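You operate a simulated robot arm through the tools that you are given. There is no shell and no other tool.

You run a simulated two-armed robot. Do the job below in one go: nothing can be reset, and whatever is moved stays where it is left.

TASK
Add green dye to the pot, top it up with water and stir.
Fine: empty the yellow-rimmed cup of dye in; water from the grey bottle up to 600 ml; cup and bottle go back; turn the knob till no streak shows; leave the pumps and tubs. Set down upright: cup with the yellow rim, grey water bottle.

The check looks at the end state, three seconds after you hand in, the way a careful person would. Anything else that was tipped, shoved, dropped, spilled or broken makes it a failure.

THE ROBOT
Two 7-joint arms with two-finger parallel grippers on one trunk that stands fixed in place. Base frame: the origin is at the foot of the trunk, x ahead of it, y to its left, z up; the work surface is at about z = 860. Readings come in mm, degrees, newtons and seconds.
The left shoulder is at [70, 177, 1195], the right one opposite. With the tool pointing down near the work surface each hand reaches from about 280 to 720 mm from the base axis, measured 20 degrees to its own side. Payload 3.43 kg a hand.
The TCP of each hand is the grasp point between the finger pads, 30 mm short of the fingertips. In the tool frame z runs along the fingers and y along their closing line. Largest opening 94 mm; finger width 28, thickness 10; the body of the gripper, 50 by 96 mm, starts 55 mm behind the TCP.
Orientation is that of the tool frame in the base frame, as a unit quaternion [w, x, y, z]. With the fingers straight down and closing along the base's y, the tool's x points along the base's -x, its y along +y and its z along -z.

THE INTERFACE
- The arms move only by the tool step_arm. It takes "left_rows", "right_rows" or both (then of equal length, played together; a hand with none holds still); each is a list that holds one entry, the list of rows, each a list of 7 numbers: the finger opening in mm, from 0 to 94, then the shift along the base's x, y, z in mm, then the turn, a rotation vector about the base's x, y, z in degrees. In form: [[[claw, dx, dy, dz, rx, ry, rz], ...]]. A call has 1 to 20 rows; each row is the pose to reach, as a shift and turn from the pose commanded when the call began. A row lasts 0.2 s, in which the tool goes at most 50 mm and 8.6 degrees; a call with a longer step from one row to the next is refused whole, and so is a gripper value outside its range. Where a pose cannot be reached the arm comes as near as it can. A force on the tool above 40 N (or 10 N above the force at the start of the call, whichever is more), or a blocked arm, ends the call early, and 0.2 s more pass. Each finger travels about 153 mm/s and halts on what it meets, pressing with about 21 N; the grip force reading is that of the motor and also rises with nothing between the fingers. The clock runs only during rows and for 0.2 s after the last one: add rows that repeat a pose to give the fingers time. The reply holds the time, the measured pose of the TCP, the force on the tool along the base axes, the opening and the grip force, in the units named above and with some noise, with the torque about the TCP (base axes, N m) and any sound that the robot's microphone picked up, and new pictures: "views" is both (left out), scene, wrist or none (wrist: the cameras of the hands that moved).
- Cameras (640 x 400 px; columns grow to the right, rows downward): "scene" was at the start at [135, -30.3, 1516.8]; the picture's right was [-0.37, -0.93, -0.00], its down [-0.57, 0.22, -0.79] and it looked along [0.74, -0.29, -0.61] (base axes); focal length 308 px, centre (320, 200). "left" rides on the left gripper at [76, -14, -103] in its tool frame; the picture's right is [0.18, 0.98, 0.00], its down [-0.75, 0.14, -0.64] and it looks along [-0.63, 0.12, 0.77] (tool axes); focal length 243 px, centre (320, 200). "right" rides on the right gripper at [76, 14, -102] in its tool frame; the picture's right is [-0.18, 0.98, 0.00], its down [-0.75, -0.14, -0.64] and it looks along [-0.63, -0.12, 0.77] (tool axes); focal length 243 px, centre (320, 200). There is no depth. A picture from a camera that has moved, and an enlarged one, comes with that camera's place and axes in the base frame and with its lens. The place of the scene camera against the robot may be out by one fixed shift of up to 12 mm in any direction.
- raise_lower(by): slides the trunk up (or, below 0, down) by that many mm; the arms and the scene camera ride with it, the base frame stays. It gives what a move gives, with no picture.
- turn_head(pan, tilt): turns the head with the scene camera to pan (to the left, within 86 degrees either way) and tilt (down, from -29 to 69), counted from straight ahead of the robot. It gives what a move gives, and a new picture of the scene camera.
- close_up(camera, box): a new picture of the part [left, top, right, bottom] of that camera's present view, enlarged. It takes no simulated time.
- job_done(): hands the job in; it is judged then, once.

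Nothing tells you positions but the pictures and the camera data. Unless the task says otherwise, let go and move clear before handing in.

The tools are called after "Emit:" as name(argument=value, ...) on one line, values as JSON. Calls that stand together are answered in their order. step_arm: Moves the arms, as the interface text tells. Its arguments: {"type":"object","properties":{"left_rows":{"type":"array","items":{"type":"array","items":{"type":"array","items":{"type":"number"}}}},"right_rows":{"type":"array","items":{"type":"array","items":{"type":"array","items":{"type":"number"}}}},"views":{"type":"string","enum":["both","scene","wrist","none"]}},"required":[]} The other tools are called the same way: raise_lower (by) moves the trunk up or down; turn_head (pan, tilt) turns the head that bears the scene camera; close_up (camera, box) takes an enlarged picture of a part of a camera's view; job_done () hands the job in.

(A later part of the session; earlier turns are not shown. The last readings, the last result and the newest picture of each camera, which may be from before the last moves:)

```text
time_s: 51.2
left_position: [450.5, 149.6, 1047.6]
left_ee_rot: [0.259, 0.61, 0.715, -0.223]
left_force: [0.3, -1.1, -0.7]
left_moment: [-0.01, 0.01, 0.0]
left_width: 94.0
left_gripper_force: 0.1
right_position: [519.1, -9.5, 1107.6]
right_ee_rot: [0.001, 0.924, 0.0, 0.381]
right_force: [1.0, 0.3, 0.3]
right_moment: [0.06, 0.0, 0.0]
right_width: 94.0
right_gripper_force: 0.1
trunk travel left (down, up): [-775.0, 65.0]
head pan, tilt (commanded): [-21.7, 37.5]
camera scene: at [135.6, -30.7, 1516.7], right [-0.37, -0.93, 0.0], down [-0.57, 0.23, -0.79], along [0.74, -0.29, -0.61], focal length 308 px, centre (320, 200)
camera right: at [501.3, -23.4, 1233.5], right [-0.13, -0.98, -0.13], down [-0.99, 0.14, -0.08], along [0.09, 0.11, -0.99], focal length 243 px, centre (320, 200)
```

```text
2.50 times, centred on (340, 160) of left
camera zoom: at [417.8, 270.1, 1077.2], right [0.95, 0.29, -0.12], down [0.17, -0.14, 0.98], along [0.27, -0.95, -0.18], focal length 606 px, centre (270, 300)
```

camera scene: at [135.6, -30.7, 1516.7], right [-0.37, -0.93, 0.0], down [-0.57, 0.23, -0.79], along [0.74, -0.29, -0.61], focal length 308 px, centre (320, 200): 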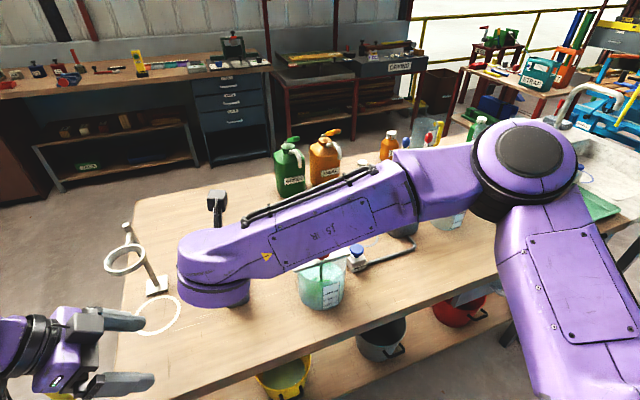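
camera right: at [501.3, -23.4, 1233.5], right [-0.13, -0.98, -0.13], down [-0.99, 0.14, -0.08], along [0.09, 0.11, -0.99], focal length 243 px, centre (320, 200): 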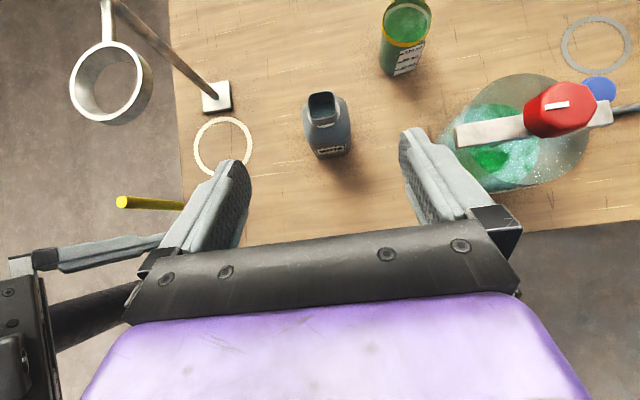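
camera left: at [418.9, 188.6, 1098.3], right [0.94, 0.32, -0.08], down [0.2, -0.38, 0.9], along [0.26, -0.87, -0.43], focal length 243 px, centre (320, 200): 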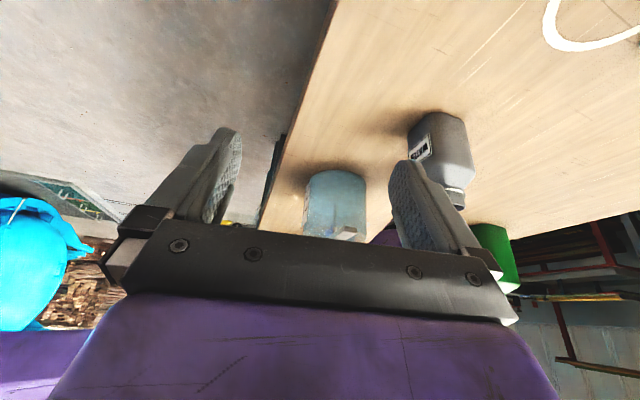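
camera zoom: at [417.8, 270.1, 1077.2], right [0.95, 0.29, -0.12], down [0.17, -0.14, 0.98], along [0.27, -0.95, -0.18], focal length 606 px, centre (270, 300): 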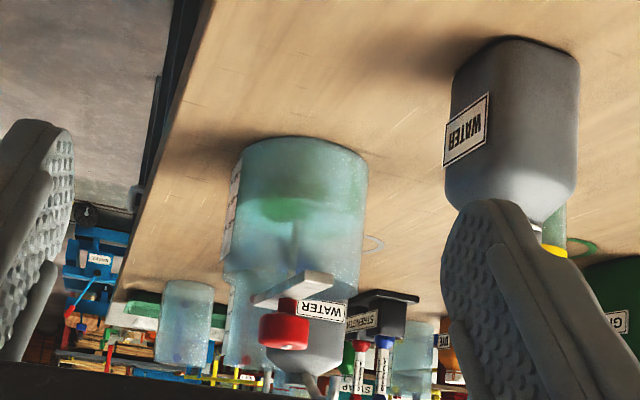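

The bottle's mouth centre measures (628,-9,980), its faces nearly square to the base axes (about −2° yaw), and water is visible inside. I'll flatten the tool to 30° and come down in front of the bottle.

Emit:
step_arm(right_rows=[[[94, 1, 0, -38, 0, -3.75, -0.5], [94, 3, 0, -76, 0, -7.5, -1], [94, 5, 0, -114, 0, -11.25, -1.5], [94, 6, 0.5, -150, 0, -15, -2], [94, 6, 0.5, -150, 0, -15, -2]]], views="both")

Emit:
close_up(camera="right", box=[220, 60, 420, 220])

Emit:
close_up(camera="left", box=[220, 80, 460, 240])

```text
time_s: 52.4
left_position: [449.5, 150.1, 1047.9]
left_ee_rot: [0.26, 0.61, 0.715, -0.222]
left_force: [0.0, 0.0, 0.1]
left_moment: [-0.03, 0.02, 0.0]
left_width: 94.1
left_gripper_force: 0.0
right_position: [525.6, -8.7, 955.7]
right_ee_rot: [0.008, 0.866, -0.017, 0.5]
right_force: [-1.0, -0.9, 1.1]
right_moment: [0.01, -0.01, 0.0]
right_width: 93.9
right_gripper_force: 0.1
trunk travel left (down, up): [-775.0, 65.0]
head pan, tilt (commanded): [-21.7, 37.5]
camera scene: at [134.5, -30.3, 1516.8], right [-0.37, -0.93, 0.0], down [-0.57, 0.22, -0.79], along [0.74, -0.29, -0.61], focal length 308 px, centre (320, 200)
camera right: at [473.3, -22.0, 1073.3], right [-0.13, -0.98, -0.16], down [-0.93, 0.18, -0.33], along [0.35, 0.11, -0.93], focal length 243 px, centre (320, 200)
```

scene: 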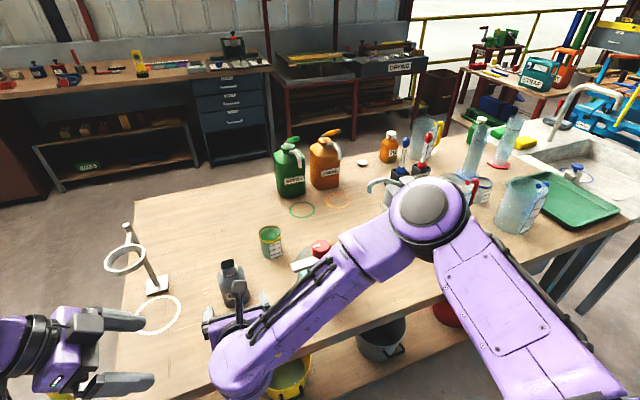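
right: 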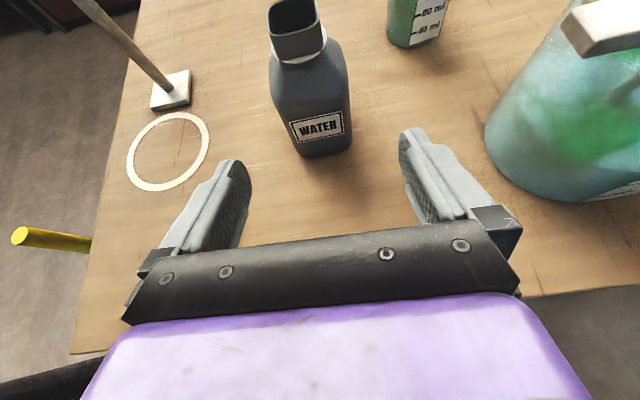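

```text
2.50 times, centred on (320, 140) of right
camera zoom: at [473.3, -22.0, 1073.3], right [-0.13, -0.98, -0.16], down [-0.93, 0.18, -0.33], along [0.35, 0.11, -0.93], focal length 606 px, centre (320, 350)
```

zoom: 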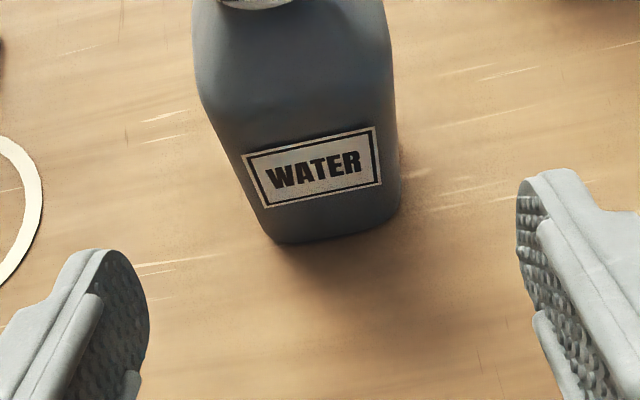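

```text
2.50 times, centred on (340, 160) of left
camera zoom: at [417.0, 270.4, 1077.4], right [0.95, 0.29, -0.12], down [0.17, -0.14, 0.98], along [0.27, -0.95, -0.18], focal length 606 px, centre (270, 300)
```

zoom: 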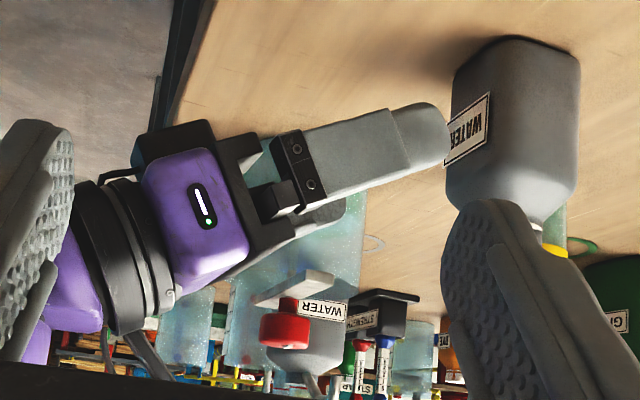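

Aligned with the bottle (label centre at y≈−9). I'll slide forward and down so that the open fingers straddle its sides.

Emit:
step_arm(right_rows=[[[94, 24, 0, -14, 0, 0, 0], [94, 48, 0, -28, 0, 0, 0], [94, 72, -0.2, -42, 0, 0, 0], [94, 94, -0.3, -55, 0, 0, 0], [94, 94, -0.3, -55, 0, 0, 0]]], views="both")

Emit:
close_up(camera="left", box=[260, 60, 500, 220])

```text
time_s: 53.6
left_position: [450.0, 151.2, 1047.9]
left_ee_rot: [0.259, 0.61, 0.715, -0.223]
left_force: [0.2, -0.1, 0.2]
left_moment: [-0.03, 0.02, -0.01]
left_width: 94.1
left_gripper_force: 0.1
right_position: [620.4, -10.3, 901.8]
right_ee_rot: [0.009, 0.866, -0.017, 0.5]
right_force: [0.4, 0.7, 0.0]
right_moment: [-0.03, 0.01, 0.0]
right_width: 93.9
right_gripper_force: 0.0
trunk travel left (down, up): [-775.0, 65.0]
head pan, tilt (commanded): [-21.7, 37.5]
camera scene: at [134.4, -29.9, 1516.8], right [-0.37, -0.93, 0.0], down [-0.57, 0.22, -0.79], along [0.74, -0.29, -0.61], focal length 308 px, centre (320, 200)
camera right: at [568.2, -22.3, 1018.9], right [-0.13, -0.98, -0.16], down [-0.93, 0.18, -0.33], along [0.35, 0.11, -0.93], focal length 243 px, centre (320, 200)
```

scene: 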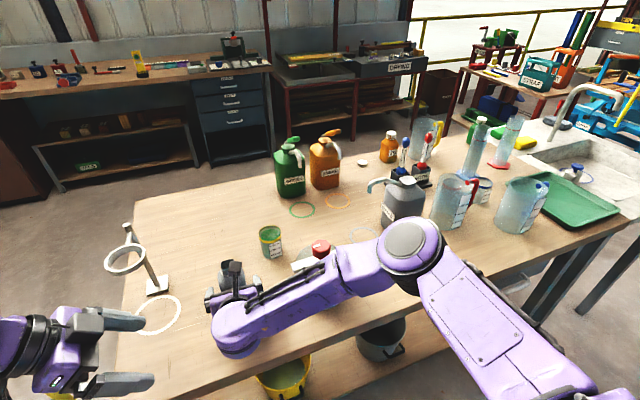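
right: 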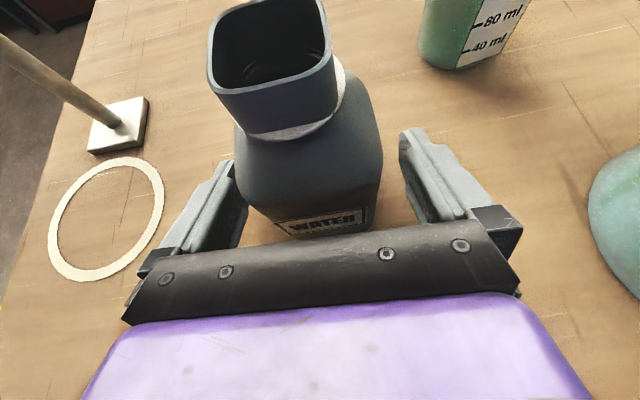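

```text
2.50 times, centred on (380, 140) of left
camera zoom: at [416.9, 270.6, 1077.4], right [0.95, 0.29, -0.12], down [0.17, -0.14, 0.98], along [0.27, -0.95, -0.18], focal length 606 px, centre (170, 350)
```

zoom: 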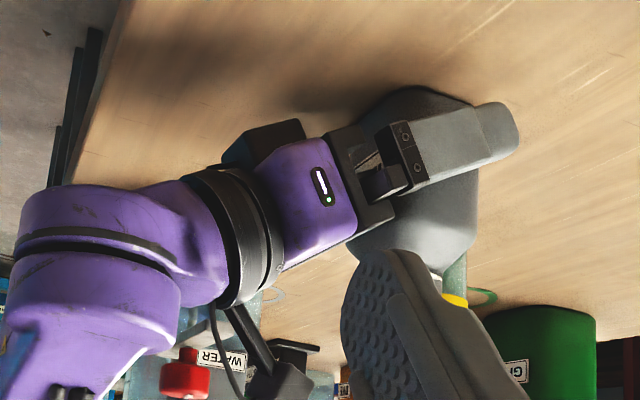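

The fingers straddle the bottle's flat sides with clearance. Closing on it now.

Emit:
step_arm(right_rows=[[[78, 0, 0, 0, 0, 0, 0], [68, 0, 0, 0, 0, 0, 0], [45, 0, 0, 0, 0, 0, 0], [45, 0, 0, 0, 0, 0, 0], [45, 0, 0, 0, 0, 0, 0]]], views="wrist")

```text
time_s: 54.8
left_position: [449.8, 151.5, 1047.9]
left_ee_rot: [0.259, 0.61, 0.715, -0.223]
left_force: [0.1, -0.5, -0.5]
left_moment: [0.01, 0.02, -0.03]
left_width: 94.1
left_gripper_force: 0.0
right_position: [621.3, -10.4, 902.0]
right_ee_rot: [0.009, 0.866, -0.018, 0.499]
right_force: [-1.5, 0.3, -0.3]
right_moment: [0.1, -0.07, 0.06]
right_width: 64.7
right_gripper_force: 21.0
trunk travel left (down, up): [-775.0, 65.0]
head pan, tilt (commanded): [-21.7, 37.5]
camera right: at [568.5, -22.3, 1018.8], right [-0.13, -0.98, -0.16], down [-0.93, 0.18, -0.33], along [0.35, 0.11, -0.93], focal length 243 px, centre (320, 200)
```

right: 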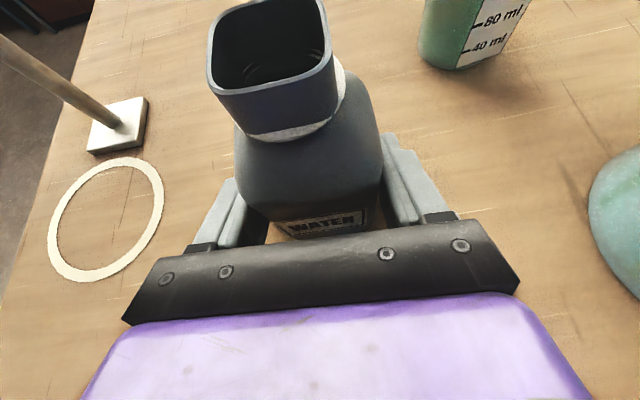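

The bottle is gripped (64.7 mm wide). I'll lift it straight up and read its weight.

Emit:
step_arm(right_rows=[[[45, 0, 0, 10, 0, 0, 0], [45, 0, 0, 35, 0, 0, 0], [45, 0, 0, 65, 0, 0, 0], [45, 0, 0, 100, 0, 0, 0], [45, 0, 0, 135, 0, 0, 0], [45, 0, 0, 165, 0, 0, 0], [45, 0, 0, 180, 0, 0, 0], [45, 0, 0, 180, 0, 0, 0], [45, 0, 0, 180, 0, 0, 0]]], views="both")

```text
time_s: 56.8
left_position: [451.2, 150.0, 1047.7]
left_ee_rot: [0.259, 0.61, 0.715, -0.223]
left_force: [0.3, 0.1, 0.2]
left_moment: [-0.03, 0.01, 0.01]
left_width: 93.8
left_gripper_force: 0.1
right_position: [619.4, -11.0, 1082.1]
right_ee_rot: [0.008, 0.866, -0.016, 0.499]
right_force: [1.3, 0.3, -3.4]
right_moment: [-0.06, 0.04, -0.04]
right_width: 64.5
right_gripper_force: 21.3
trunk travel left (down, up): [-775.0, 65.0]
head pan, tilt (commanded): [-21.7, 37.5]
camera scene: at [135.6, -29.9, 1516.7], right [-0.37, -0.93, 0.0], down [-0.57, 0.22, -0.79], along [0.74, -0.29, -0.61], focal length 308 px, centre (320, 200)
camera right: at [568.3, -22.1, 1199.2], right [-0.13, -0.98, -0.16], down [-0.93, 0.18, -0.33], along [0.35, 0.11, -0.93], focal length 243 px, centre (320, 200)
```

scene: 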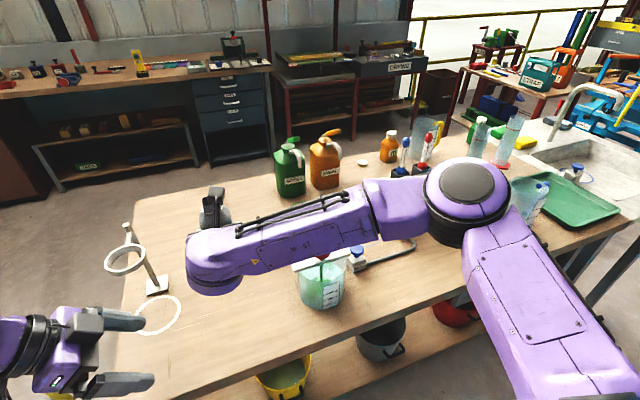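
right: 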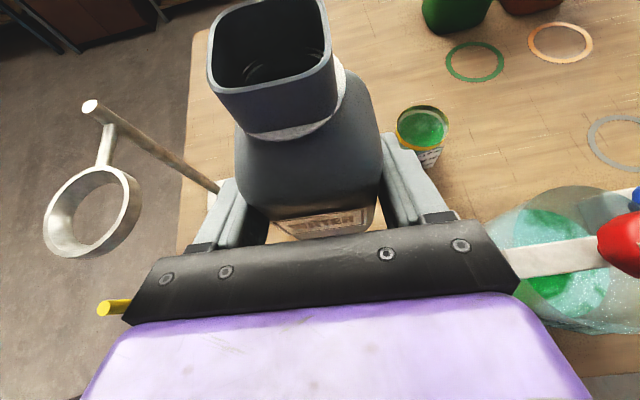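

The load is about 3.4 N, so roughly 250 ml of water. I'll move the bottle slowly to the staging point left of the pot.

Emit:
step_arm(right_rows=[[[45, -8, -4, 2, 0, 0, 0], [45, -24, -12, 4, 0, 0, 0], [45, -44, -23, 6, 0, 0, 0], [45, -64, -34, 8, 0, 0, 0], [45, -82, -43, 9, 0, 0, 0], [45, -93, -48, 10, 0, 0, 0], [45, -96, -50, 10, 0, 0, 0], [45, -96, -50, 10, 0, 0, 0]]], views="both")

Emit:
close_up(camera="left", box=[220, 80, 460, 240])

```text
time_s: 58.6
left_position: [451.3, 150.4, 1046.4]
left_ee_rot: [0.259, 0.61, 0.715, -0.222]
left_force: [0.3, -0.2, -0.2]
left_moment: [0.01, -0.02, 0.02]
left_width: 94.3
left_gripper_force: 0.1
right_position: [524.2, -59.2, 1091.7]
right_ee_rot: [0.009, 0.866, -0.017, 0.499]
right_force: [-0.5, -0.3, -3.0]
right_moment: [-0.01, 0.01, 0.0]
right_width: 64.7
right_gripper_force: 20.9
trunk travel left (down, up): [-775.0, 65.0]
head pan, tilt (commanded): [-21.7, 37.5]
camera scene: at [135.5, -30.0, 1516.7], right [-0.37, -0.93, 0.0], down [-0.57, 0.22, -0.79], along [0.74, -0.29, -0.61], focal length 308 px, centre (320, 200)
camera right: at [472.4, -72.0, 1209.1], right [-0.13, -0.98, -0.16], down [-0.93, 0.18, -0.33], along [0.35, 0.11, -0.93], focal length 243 px, centre (320, 200)
```

scene: 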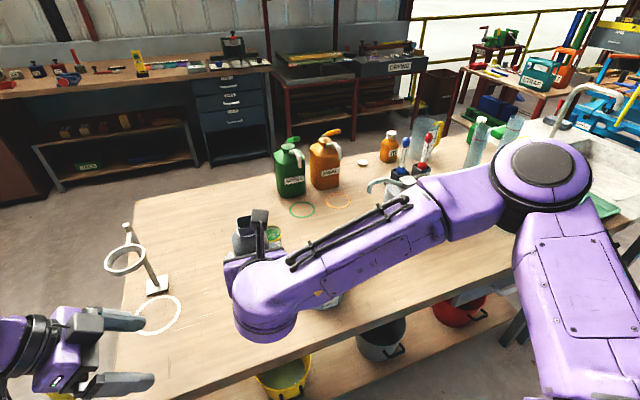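
right: 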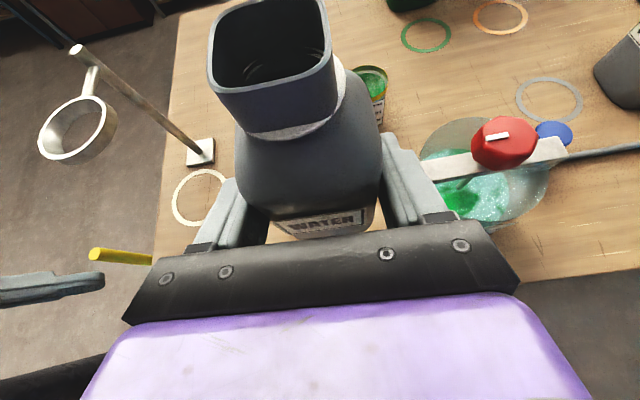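

```text
2.50 times, centred on (340, 160) of left
camera zoom: at [417.7, 270.6, 1077.1], right [0.95, 0.29, -0.12], down [0.17, -0.14, 0.98], along [0.27, -0.95, -0.18], focal length 606 px, centre (270, 300)
```

zoom: 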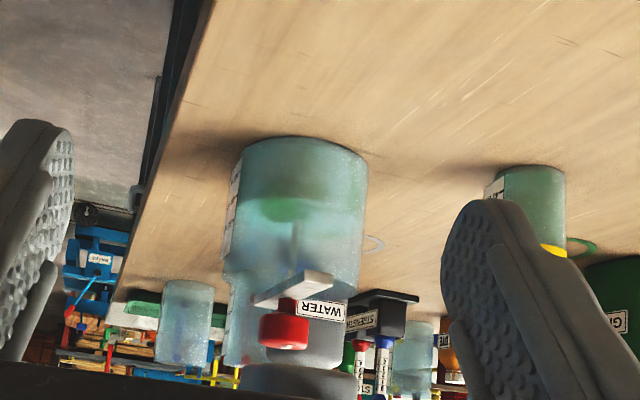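

Staged. Before pouring, I'll zoom the left camera on the pot to establish how the current water surface reads from this side.

Emit:
close_up(camera="left", box=[295, 125, 375, 215])

Emit:
close_up(camera="right", box=[400, 90, 580, 250])

```text
4.44 times, centred on (335, 170) of left
camera zoom: at [417.7, 270.6, 1077.1], right [0.95, 0.29, -0.12], down [0.17, -0.14, 0.98], along [0.27, -0.95, -0.18], focal length 1078 px, centre (253, 333)
```

zoom: 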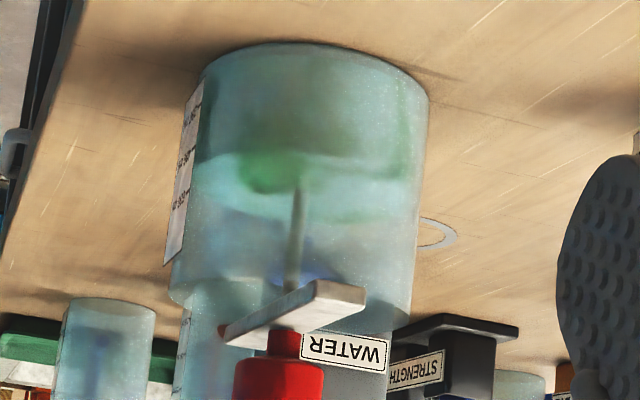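

```text
2.50 times, centred on (490, 170) of right
camera zoom: at [472.4, -72.0, 1209.1], right [-0.13, -0.98, -0.16], down [-0.93, 0.18, -0.33], along [0.35, 0.11, -0.93], focal length 606 px, centre (-105, 275)
```

zoom: 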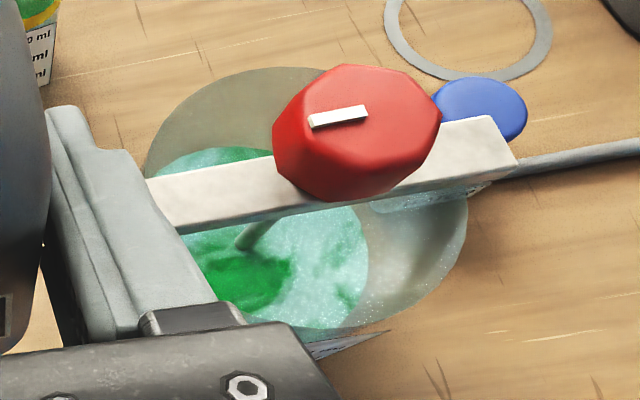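

The pot reads ≈487 ml now, and the 600 mark lies at z≈928, so about 113 ml is needed. I'll pre-tilt the bottle to 45° with its mouth over the near-left opening, and check for flow.

Emit:
step_arm(right_rows=[[[45, 0, -7, -7.5, 5, 0, 0], [45, 0, -14, -15, 10, 0, 0], [45, 0, -21, -22.5, 15, 0, 0], [45, 0, -28, -30, 20, 0, 0], [45, 0, -35, -37.4, 25, 0, 0], [45, 0, -42, -44.9, 30, 0, 0], [45, 0, -49, -52.3, 35, 0, 0], [45, 0, -56, -59.8, 40, 0, 0], [45, 0, -63.3, -67.3, 45, 0, 0], [45, 0, -63.3, -67.3, 45, 0, 0]]], views="both")

Emit:
close_up(camera="left", box=[280, 120, 400, 240])

Emit:
close_up(camera="scene", box=[230, 190, 410, 310])

```text
time_s: 60.8
left_position: [451.3, 150.3, 1047.4]
left_ee_rot: [0.259, 0.61, 0.714, -0.223]
left_force: [-0.4, 0.0, -0.6]
left_moment: [0.01, 0.0, -0.01]
left_width: 94.1
left_gripper_force: 0.1
right_position: [524.0, -122.7, 1026.2]
right_ee_rot: [-0.324, 0.803, -0.207, 0.455]
right_force: [0.6, 0.4, -2.2]
right_moment: [-0.01, 0.04, -0.01]
right_width: 64.4
right_gripper_force: 21.2
trunk travel left (down, up): [-775.0, 65.0]
head pan, tilt (commanded): [-21.7, 37.5]
camera scene: at [135.6, -29.8, 1516.7], right [-0.37, -0.93, 0.0], down [-0.57, 0.22, -0.79], along [0.74, -0.29, -0.61], focal length 308 px, centre (320, 200)
camera right: at [472.1, -214.5, 1098.3], right [-0.13, -0.58, -0.81], down [-0.93, 0.36, -0.11], along [0.35, 0.73, -0.58], focal length 243 px, centre (320, 200)
```

scene: 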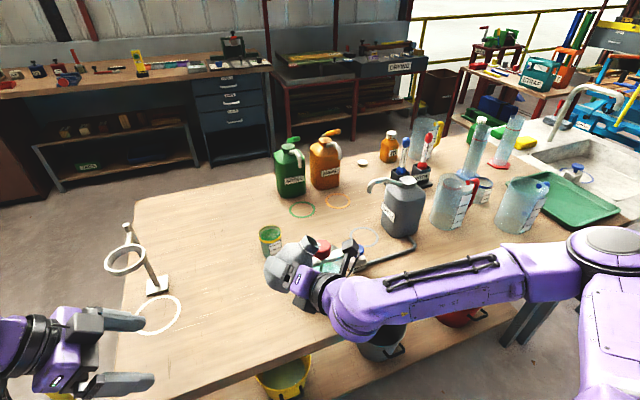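
right: 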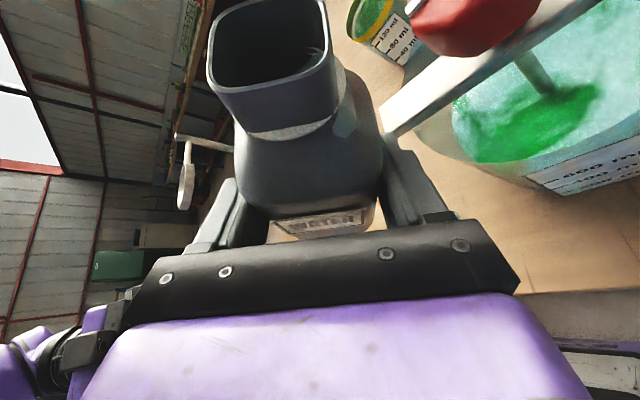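

```text
3.33 times, centred on (340, 180) of left
camera zoom: at [417.8, 270.8, 1077.0], right [0.95, 0.29, -0.12], down [0.17, -0.14, 0.98], along [0.27, -0.95, -0.18], focal length 809 px, centre (253, 267)
```

zoom: 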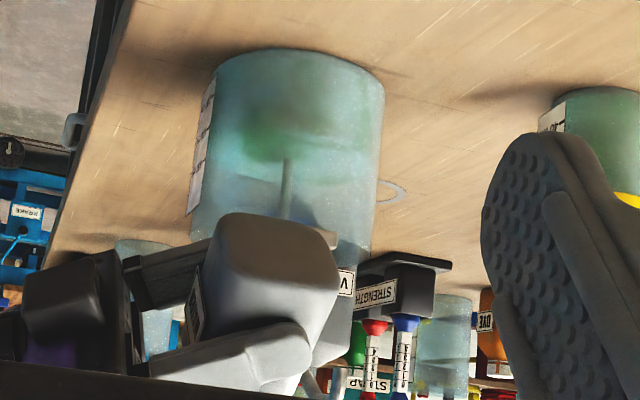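

```text
3.33 times, centred on (320, 250) of scene
camera zoom: at [135.6, -29.8, 1516.7], right [-0.37, -0.93, 0.0], down [-0.57, 0.22, -0.79], along [0.74, -0.29, -0.61], focal length 1027 px, centre (320, 33)
```

zoom: 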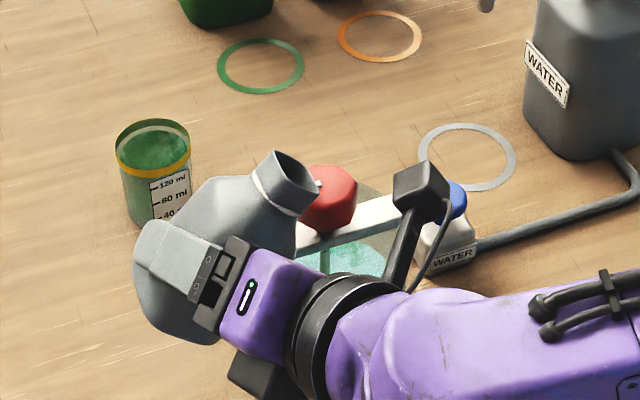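

No flow yet at 45°. I'll tip on to 60° in small steps about the lip, shifting 3 mm toward me for clearance to the knob.

Emit:
step_arm(right_rows=[[[45, -1, 1.8, -0.6, 2.5, 0, 0], [45, -2, 3.6, -1.2, 5, 0, 0], [45, -3, 5.4, -1.7, 7.5, 0, 0], [45, -3, 7, -2.2, 10, 0, 0], [45, -3, 8.6, -2.7, 12.5, 0, 0], [45, -3, 10, -3.2, 15, 0, 0], [45, -3, 10, -3.2, 15, 0, 0]]], views="both")

Emit:
close_up(camera="right", box=[400, 0, 640, 200])

Emit:
close_up(camera="left", box=[280, 120, 400, 240])

```text
time_s: 62.4
left_position: [451.7, 151.1, 1047.4]
left_ee_rot: [0.26, 0.61, 0.715, -0.223]
left_force: [-0.4, -0.2, -1.4]
left_moment: [0.01, -0.01, 0.01]
left_width: 94.1
left_gripper_force: 0.0
right_position: [520.3, -112.7, 1019.7]
right_ee_rot: [-0.425, 0.755, -0.264, 0.424]
right_force: [-1.0, -0.6, -2.3]
right_moment: [0.03, 0.07, -0.03]
right_width: 64.3
right_gripper_force: 20.8
trunk travel left (down, up): [-775.0, 65.0]
head pan, tilt (commanded): [-21.7, 37.5]
camera scene: at [135.5, -30.1, 1516.7], right [-0.37, -0.93, 0.0], down [-0.57, 0.22, -0.79], along [0.74, -0.29, -0.61], focal length 308 px, centre (320, 200)
camera right: at [469.4, -220.6, 1068.5], right [-0.13, -0.35, -0.93], down [-0.93, 0.37, -0.01], along [0.35, 0.86, -0.37], focal length 243 px, centre (320, 200)
```

scene: 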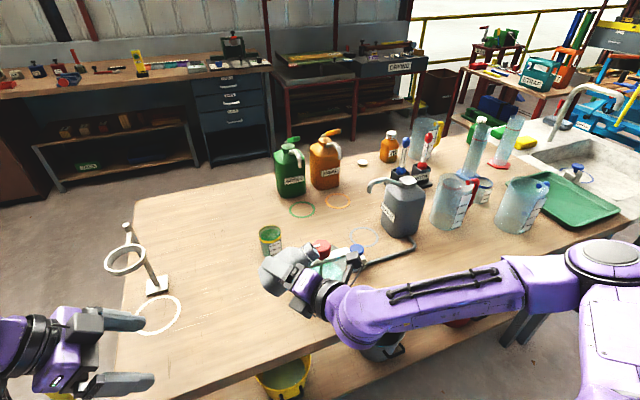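
right: 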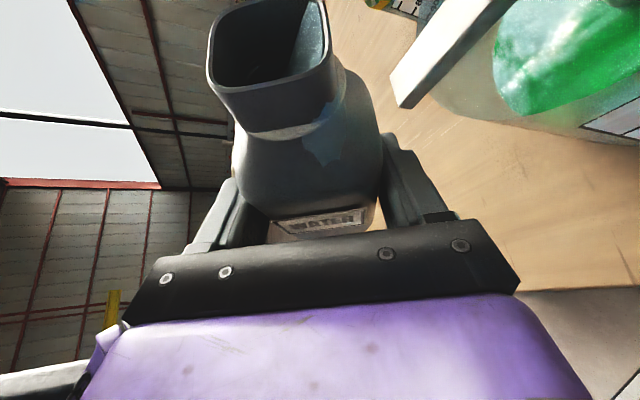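

```text
2.00 times, centred on (520, 100) of right
camera zoom: at [469.4, -220.6, 1068.5], right [-0.13, -0.35, -0.93], down [-0.93, 0.37, -0.01], along [0.35, 0.86, -0.37], focal length 485 px, centre (-80, 400)
```

zoom: 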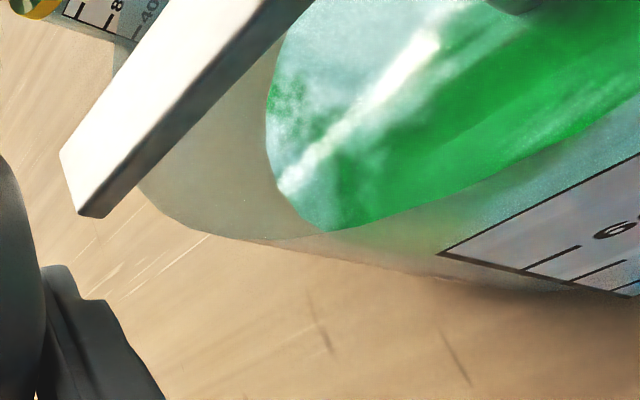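

```text
3.33 times, centred on (340, 180) of left
camera zoom: at [417.7, 270.5, 1077.1], right [0.95, 0.29, -0.12], down [0.17, -0.14, 0.98], along [0.27, -0.95, -0.18], focal length 809 px, centre (253, 267)
```

zoom: 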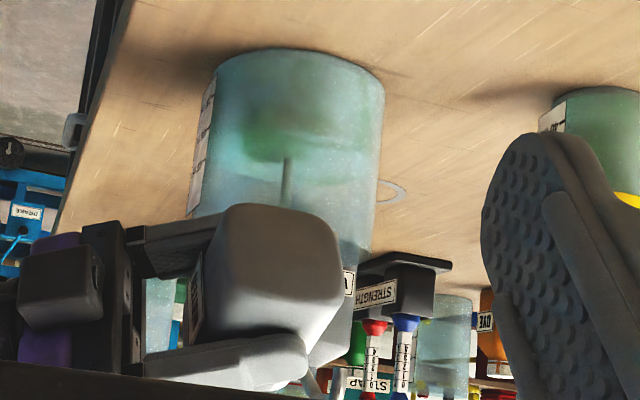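

Still no flow at 60°, but water is near the lip. I'll go on in 2° steps to 66° and look.

Emit:
step_arm(right_rows=[[[45, 0, 0.8, 0.2, 2, 0, 0], [45, 0, 1.5, 0.4, 4, 0, 0], [45, 0, 2.1, 0.7, 6, 0, 0], [45, 0, 2.1, 0.7, 6, 0, 0]]], views="wrist")

Emit:
close_up(camera="left", box=[280, 120, 400, 240])

Emit:
close_up(camera="scene", box=[250, 200, 390, 320])

```text
time_s: 63.4
left_position: [450.8, 150.5, 1047.0]
left_ee_rot: [0.26, 0.61, 0.715, -0.222]
left_force: [-1.1, 0.1, -0.1]
left_moment: [-0.03, -0.01, -0.01]
left_width: 93.9
left_gripper_force: 0.0
right_position: [521.3, -111.1, 1021.3]
right_ee_rot: [-0.464, 0.732, -0.286, 0.409]
right_force: [0.0, -0.9, -2.5]
right_moment: [0.04, 0.03, -0.01]
right_width: 64.3
right_gripper_force: 20.9
trunk travel left (down, up): [-775.0, 65.0]
head pan, tilt (commanded): [-21.7, 37.5]
camera right: at [469.5, -223.2, 1057.7], right [-0.13, -0.25, -0.96], down [-0.93, 0.37, 0.03], along [0.35, 0.89, -0.28], focal length 243 px, centre (320, 200)
```

right: 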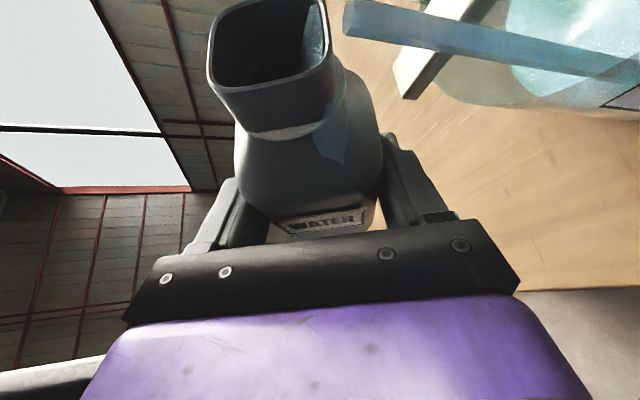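

```text
3.33 times, centred on (340, 180) of left
camera zoom: at [417.7, 270.5, 1077.1], right [0.95, 0.29, -0.12], down [0.17, -0.14, 0.98], along [0.27, -0.95, -0.18], focal length 809 px, centre (253, 267)
```

zoom: 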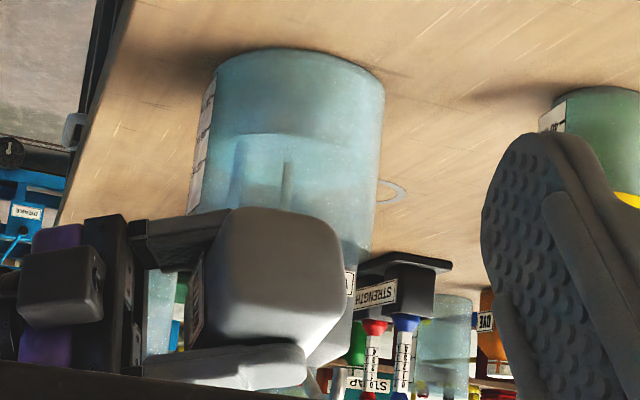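

```text
3.33 times, centred on (320, 260) of scene
camera zoom: at [135.5, -30.1, 1516.7], right [-0.37, -0.93, 0.0], down [-0.57, 0.22, -0.79], along [0.74, -0.29, -0.61], focal length 1027 px, centre (320, 0)
```

zoom: 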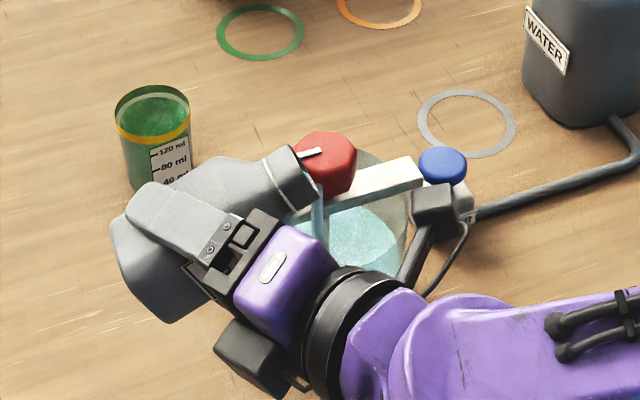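

Flow has started and lands inside the pot. I'll hold this tilt for a second and watch the level; the near edge of the surface must reach row ~156 in this zoom for 600 ml (it is at ~137 now).

Emit:
step_arm(right_rows=[[[45, 0, 0, 0, 0, 0, 0], [45, 0, 0, 0, 0, 0, 0], [45, 0, 0, 0, 0, 0, 0], [45, 0, 0, 0, 0, 0, 0]]], views="wrist")

Emit:
close_up(camera="left", box=[300, 125, 370, 205])

Emit:
close_up(camera="left", box=[280, 120, 400, 240])

```text
time_s: 64.4
left_position: [451.0, 149.3, 1047.3]
left_ee_rot: [0.259, 0.61, 0.715, -0.222]
left_force: [0.2, 0.0, -0.6]
left_moment: [0.03, -0.01, 0.01]
left_width: 94.0
left_gripper_force: 0.1
right_position: [521.4, -111.0, 1020.5]
right_ee_rot: [-0.465, 0.731, -0.285, 0.41]
right_force: [1.3, -0.6, -2.6]
right_moment: [0.0, 0.08, -0.02]
right_width: 64.3
right_gripper_force: 20.8
trunk travel left (down, up): [-775.0, 65.0]
head pan, tilt (commanded): [-21.7, 37.5]
camera right: at [469.5, -223.1, 1057.8], right [-0.13, -0.25, -0.96], down [-0.93, 0.37, 0.03], along [0.35, 0.89, -0.28], focal length 243 px, centre (320, 200)
```

right: 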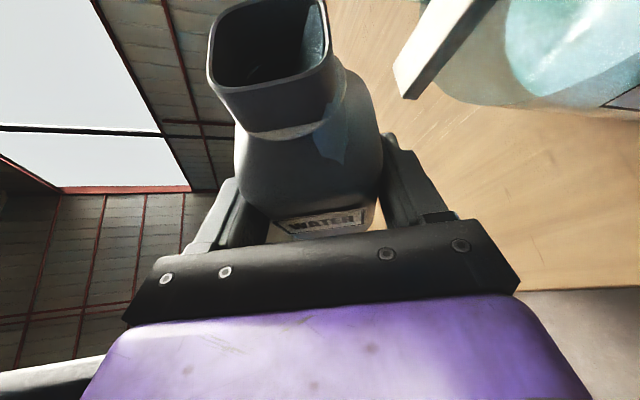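

```text
5.00 times, centred on (335, 165) of left
camera zoom: at [417.7, 270.5, 1077.1], right [0.95, 0.29, -0.12], down [0.17, -0.14, 0.98], along [0.27, -0.95, -0.18], focal length 1213 px, centre (245, 375)
```

zoom: 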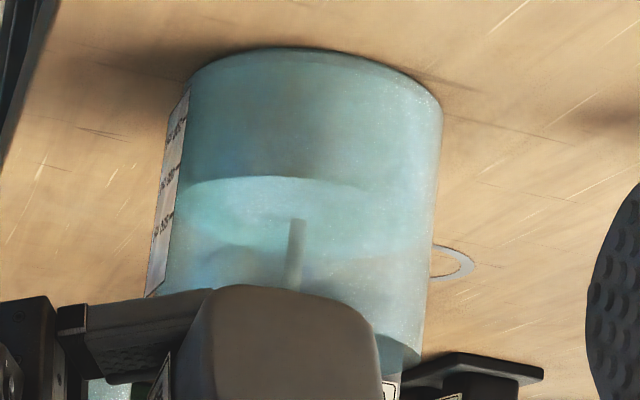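

```text
3.33 times, centred on (340, 180) of left
camera zoom: at [417.7, 270.5, 1077.1], right [0.95, 0.29, -0.12], down [0.17, -0.14, 0.98], along [0.27, -0.95, -0.18], focal length 809 px, centre (253, 267)
```

zoom: 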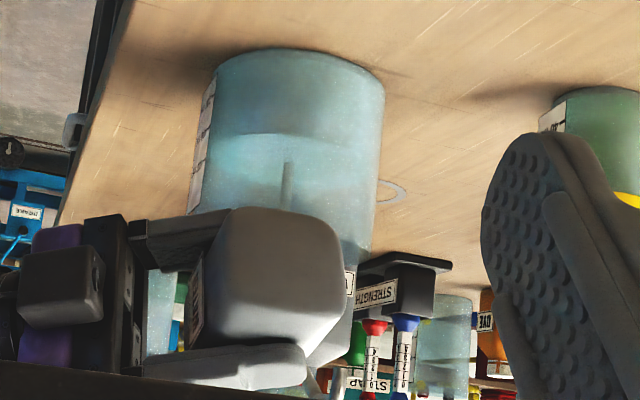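

A brief spurt, then the flow stopped; the level is still ≈490 ml. I'll tip to 70° and let it run out, then check.

Emit:
step_arm(right_rows=[[[45, 0, 0.3, 0.1, 1, 0, 0], [45, 0, 0.6, 0.3, 2, 0, 0], [45, 0, 0.8, 0.6, 3, 0, 0], [45, 0, 1, 0.9, 4, 0, 0], [45, 0, 1, 0.9, 4, 0, 0], [45, 0, 1, 0.9, 4, 0, 0], [45, 0, 1, 0.9, 4, 0, 0], [45, 0, 1, 0.9, 4, 0, 0], [45, 0, 1, 0.9, 4, 0, 0]]], views="wrist")

Emit:
close_up(camera="left", box=[300, 125, 370, 205])

```text
time_s: 66.4
left_position: [451.2, 150.4, 1049.0]
left_ee_rot: [0.26, 0.61, 0.715, -0.223]
left_force: [0.3, -0.5, 0.2]
left_moment: [0.0, 0.01, -0.01]
left_width: 94.1
left_gripper_force: 0.0
right_position: [522.4, -110.2, 1021.6]
right_ee_rot: [-0.489, 0.715, -0.3, 0.399]
right_force: [0.1, -0.2, -2.6]
right_moment: [0.05, 0.02, 0.02]
right_width: 64.3
right_gripper_force: 21.5
trunk travel left (down, up): [-775.0, 65.0]
head pan, tilt (commanded): [-21.7, 37.5]
camera right: at [469.3, -224.1, 1050.9], right [-0.13, -0.18, -0.97], down [-0.93, 0.37, 0.05], along [0.35, 0.91, -0.22], focal length 243 px, centre (320, 200)
```

right: 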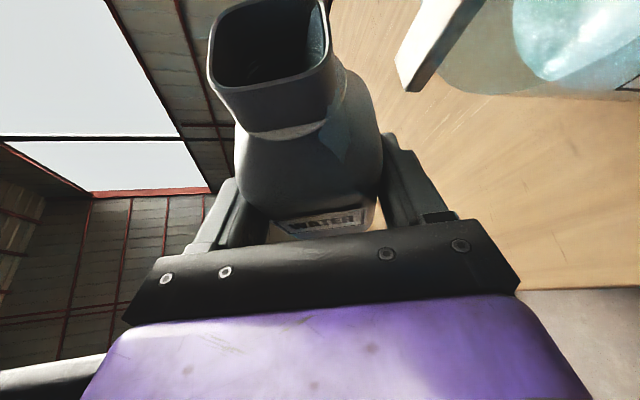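

```text
5.00 times, centred on (335, 165) of left
camera zoom: at [417.6, 270.5, 1077.1], right [0.95, 0.29, -0.12], down [0.17, -0.14, 0.98], along [0.27, -0.95, -0.18], focal length 1213 px, centre (245, 375)
```

zoom: 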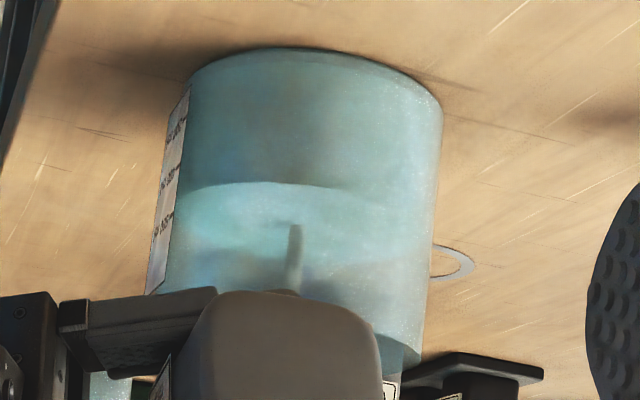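

Each degree now gives ~5 ml; the level is ≈507 ml. I'll tip to 76° and let it run out again.

Emit:
step_arm(right_rows=[[[45, 0, 0.2, 0.4, 1, 0, 0], [45, 0, 0.3, 0.9, 2, 0, 0], [45, 0, 0.5, 1.3, 3, 0, 0], [45, 0, 0.6, 2, 4, 0, 0], [45, 0, 0.7, 2.7, 5, 0, 0], [45, 0, 0.8, 3.4, 6, 0, 0], [45, 0, 0.8, 3.4, 6, 0, 0], [45, 0, 0.8, 3.4, 6, 0, 0], [45, 0, 0.8, 3.4, 6, 0, 0], [45, 0, 0.8, 3.4, 6, 0, 0], [45, 0, 0.8, 3.4, 6, 0, 0]]], views="wrist")

Emit:
close_up(camera="left", box=[300, 125, 370, 205])

```text
time_s: 68.8
left_position: [449.1, 150.2, 1048.2]
left_ee_rot: [0.26, 0.61, 0.715, -0.222]
left_force: [0.2, -0.3, 0.3]
left_moment: [0.02, 0.0, -0.04]
left_width: 94.0
left_gripper_force: 0.1
right_position: [520.2, -109.0, 1026.0]
right_ee_rot: [-0.526, 0.688, -0.321, 0.383]
right_force: [0.4, -0.7, -2.3]
right_moment: [0.01, 0.04, 0.0]
right_width: 64.3
right_gripper_force: 20.7
trunk travel left (down, up): [-775.0, 65.0]
head pan, tilt (commanded): [-21.7, 37.5]
camera right: at [469.3, -225.7, 1042.1], right [-0.13, -0.08, -0.99], down [-0.93, 0.36, 0.09], along [0.35, 0.93, -0.12], focal length 243 px, centre (320, 200)
```

right: 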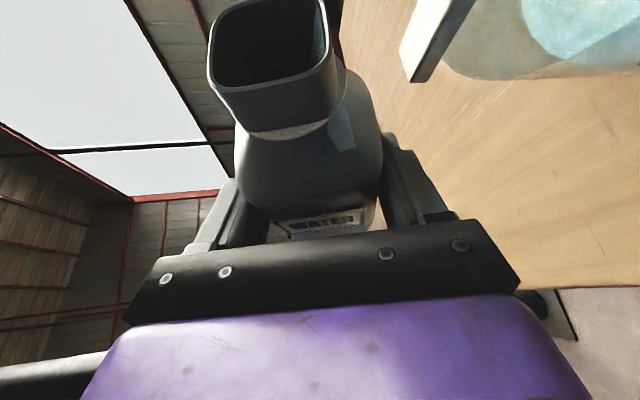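

```text
5.00 times, centred on (335, 165) of left
camera zoom: at [417.6, 270.5, 1077.1], right [0.95, 0.29, -0.12], down [0.17, -0.14, 0.98], along [0.27, -0.95, -0.18], focal length 1213 px, centre (245, 375)
```

zoom: 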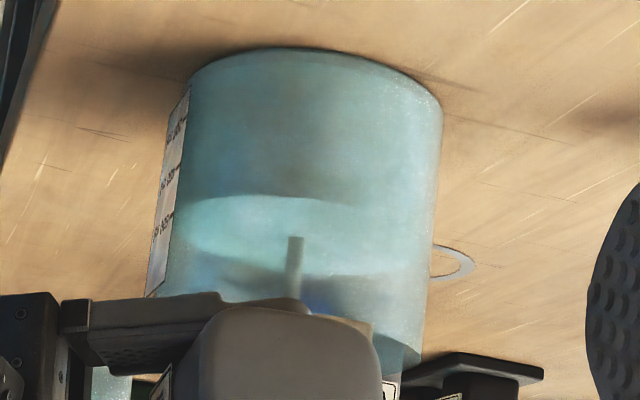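

Level ≈554 ml, with the edge at row ~196 (goal ~209). I'll go another 3°.

Emit:
step_arm(right_rows=[[[45, 0, 0, 0.7, 1, 0, 0], [45, 0, 0, 1.4, 2, 0, 0], [45, 0, 0, 2.2, 3, 0, 0], [45, 0, 0, 2.2, 3, 0, 0], [45, 0, 0, 2.2, 3, 0, 0], [45, 0, 0, 2.2, 3, 0, 0], [45, 0, 0, 2.2, 3, 0, 0], [45, 0, 0, 2.2, 3, 0, 0]]], views="scene")

Emit:
close_up(camera="left", box=[300, 125, 370, 205])

Emit:
close_up(camera="scene", box=[250, 200, 390, 320])

```text
time_s: 70.6
left_position: [450.2, 150.0, 1046.6]
left_ee_rot: [0.259, 0.61, 0.715, -0.223]
left_force: [-0.6, -0.1, -0.9]
left_moment: [0.0, 0.0, 0.06]
left_width: 93.9
left_gripper_force: 0.0
right_position: [521.6, -108.5, 1028.3]
right_ee_rot: [-0.544, 0.674, -0.331, 0.374]
right_force: [0.0, -0.9, -1.8]
right_moment: [0.03, 0.05, 0.03]
right_width: 64.1
right_gripper_force: 21.1
trunk travel left (down, up): [-775.0, 65.0]
head pan, tilt (commanded): [-21.7, 37.5]
camera scene: at [135.3, -30.1, 1516.7], right [-0.37, -0.93, 0.0], down [-0.57, 0.22, -0.79], along [0.74, -0.29, -0.61], focal length 308 px, centre (320, 200)
```

scene: 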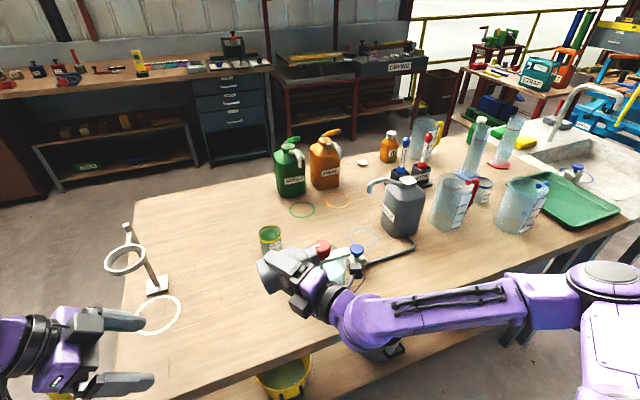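

```text
5.00 times, centred on (335, 165) of left
camera zoom: at [417.6, 270.5, 1077.2], right [0.95, 0.29, -0.12], down [0.17, -0.14, 0.98], along [0.27, -0.95, -0.18], focal length 1213 px, centre (245, 375)
```

zoom: 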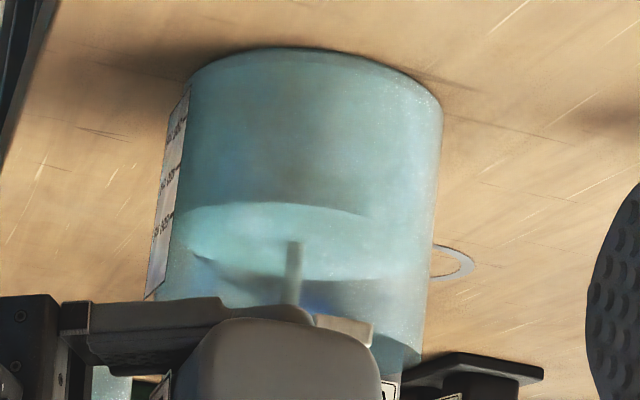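

```text
3.33 times, centred on (320, 260) of scene
camera zoom: at [135.3, -30.1, 1516.7], right [-0.37, -0.93, 0.0], down [-0.57, 0.22, -0.79], along [0.74, -0.29, -0.61], focal length 1027 px, centre (320, 0)
```

zoom: 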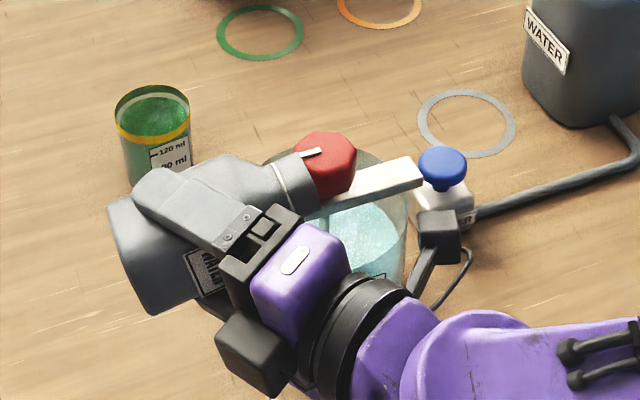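

Level ≈580 ml. I'll zoom tightly on the label edge to compare the surface directly with the 600 ml tick.

Emit:
close_up(camera="left", box=[310, 140, 346, 176])

Emit:
close_up(camera="left", box=[315, 125, 375, 185])

```text
11.11 times, centred on (328, 158) of left
camera zoom: at [417.6, 270.5, 1077.2], right [0.95, 0.29, -0.12], down [0.17, -0.14, 0.98], along [0.27, -0.95, -0.18], focal length 2696 px, centre (231, 667)
```

zoom: 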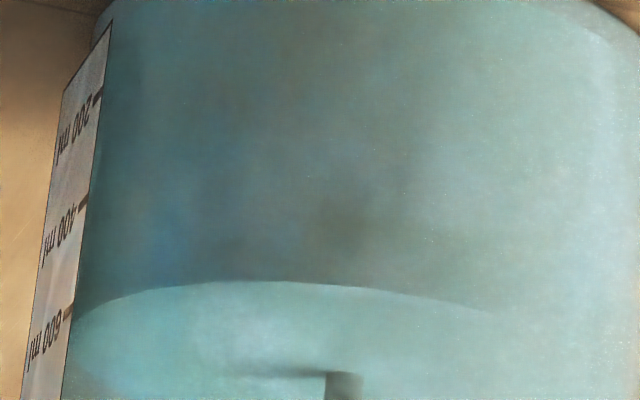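

```text
6.67 times, centred on (345, 155) of left
camera zoom: at [417.6, 270.5, 1077.2], right [0.95, 0.29, -0.12], down [0.17, -0.14, 0.98], along [0.27, -0.95, -0.18], focal length 1618 px, centre (153, 500)
```

zoom: 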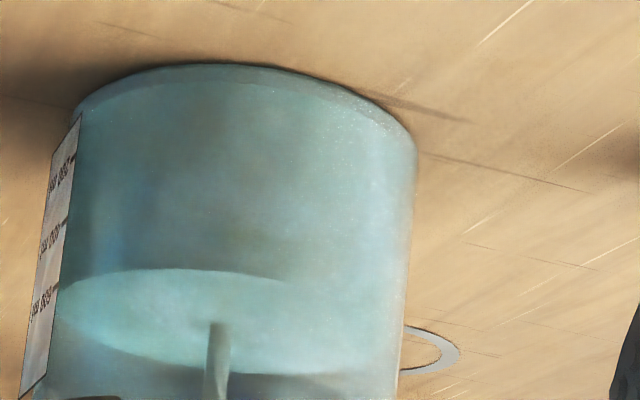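

The tick comparison suggests 570–590 ml, but parallax muddies it. I'll lower the left camera to surface height with a level view, so the water line can be compared directly with the 600 ml tick.

Emit:
step_arm(left_rows=[[[94, 0, 0, -30, -3.3, -0.5, 0], [94, 0, 0, -60, -6.6, -1, 0], [94, 0, 0, -90, -9.9, -1.56, 0], [94, 0, 0, -110, -9.9, -1.56, 0], [94, 0, 0, -124, -9.9, -1.56, 0], [94, 0, 0, -124, -9.9, -1.56, 0]]], views="both")

Emit:
close_up(camera="left", box=[295, 140, 375, 220])

Emit:
close_up(camera="left", box=[300, 170, 340, 210])

```text
time_s: 72.0
left_position: [452.4, 151.6, 923.5]
left_ee_rot: [0.32, 0.589, 0.69, -0.274]
left_force: [-0.5, -0.3, 0.2]
left_moment: [0.02, 0.04, 0.0]
left_width: 93.9
left_gripper_force: 0.2
right_position: [521.0, -109.3, 1028.5]
right_ee_rot: [-0.545, 0.674, -0.331, 0.374]
right_force: [0.4, 0.1, -2.5]
right_moment: [0.01, 0.07, 0.0]
right_width: 64.2
right_gripper_force: 21.3
trunk travel left (down, up): [-775.0, 65.0]
head pan, tilt (commanded): [-21.7, 37.5]
camera scene: at [135.2, -30.0, 1516.7], right [-0.37, -0.93, 0.0], down [-0.57, 0.22, -0.79], along [0.74, -0.29, -0.61], focal length 308 px, centre (320, 200)
camera left: at [418.1, 274.3, 931.1], right [0.95, 0.27, -0.14], down [0.14, 0.03, 0.99], along [0.27, -0.96, -0.01], focal length 243 px, centre (320, 200)
```

scene: 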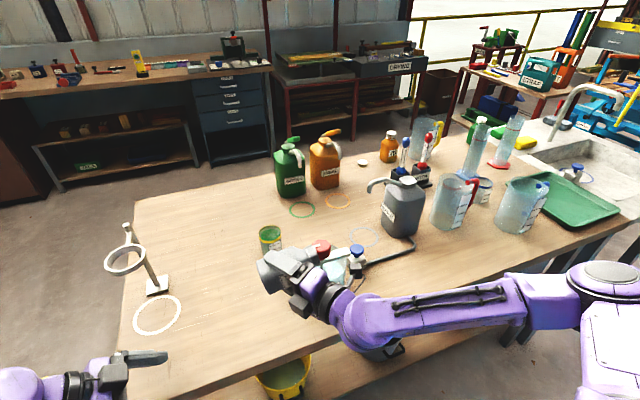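
left: 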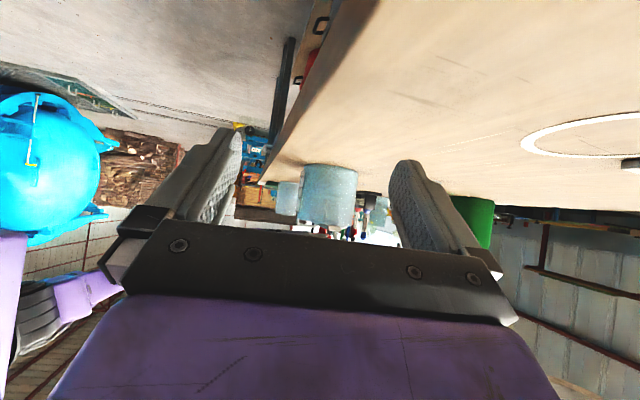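

```text
5.00 times, centred on (335, 180) of left
camera zoom: at [418.1, 274.3, 931.1], right [0.95, 0.27, -0.14], down [0.14, 0.03, 0.99], along [0.27, -0.96, -0.01], focal length 1213 px, centre (245, 300)
```

zoom: 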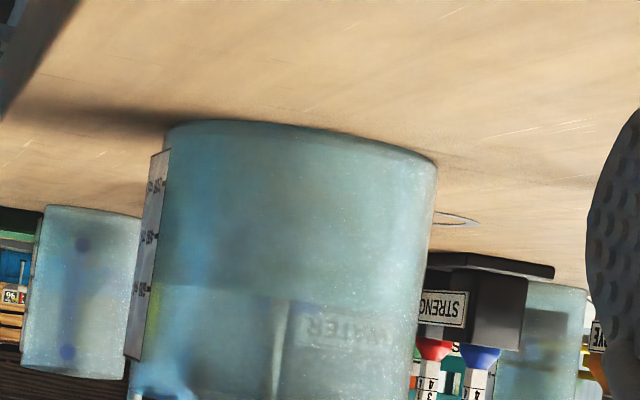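

```text
10.00 times, centred on (320, 190) of left
camera zoom: at [418.1, 274.3, 931.1], right [0.95, 0.27, -0.14], down [0.14, 0.03, 0.99], along [0.27, -0.96, -0.01], focal length 2426 px, centre (320, 300)
```

zoom: 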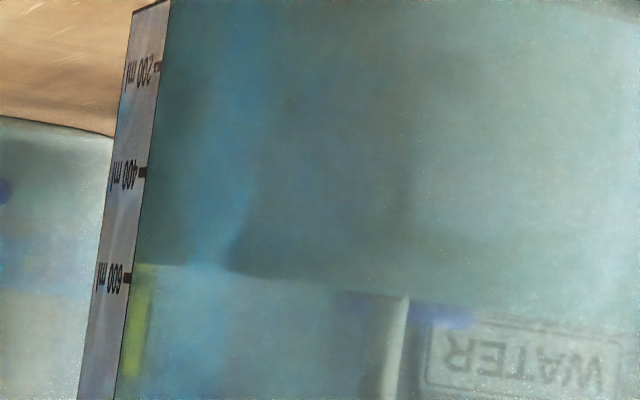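

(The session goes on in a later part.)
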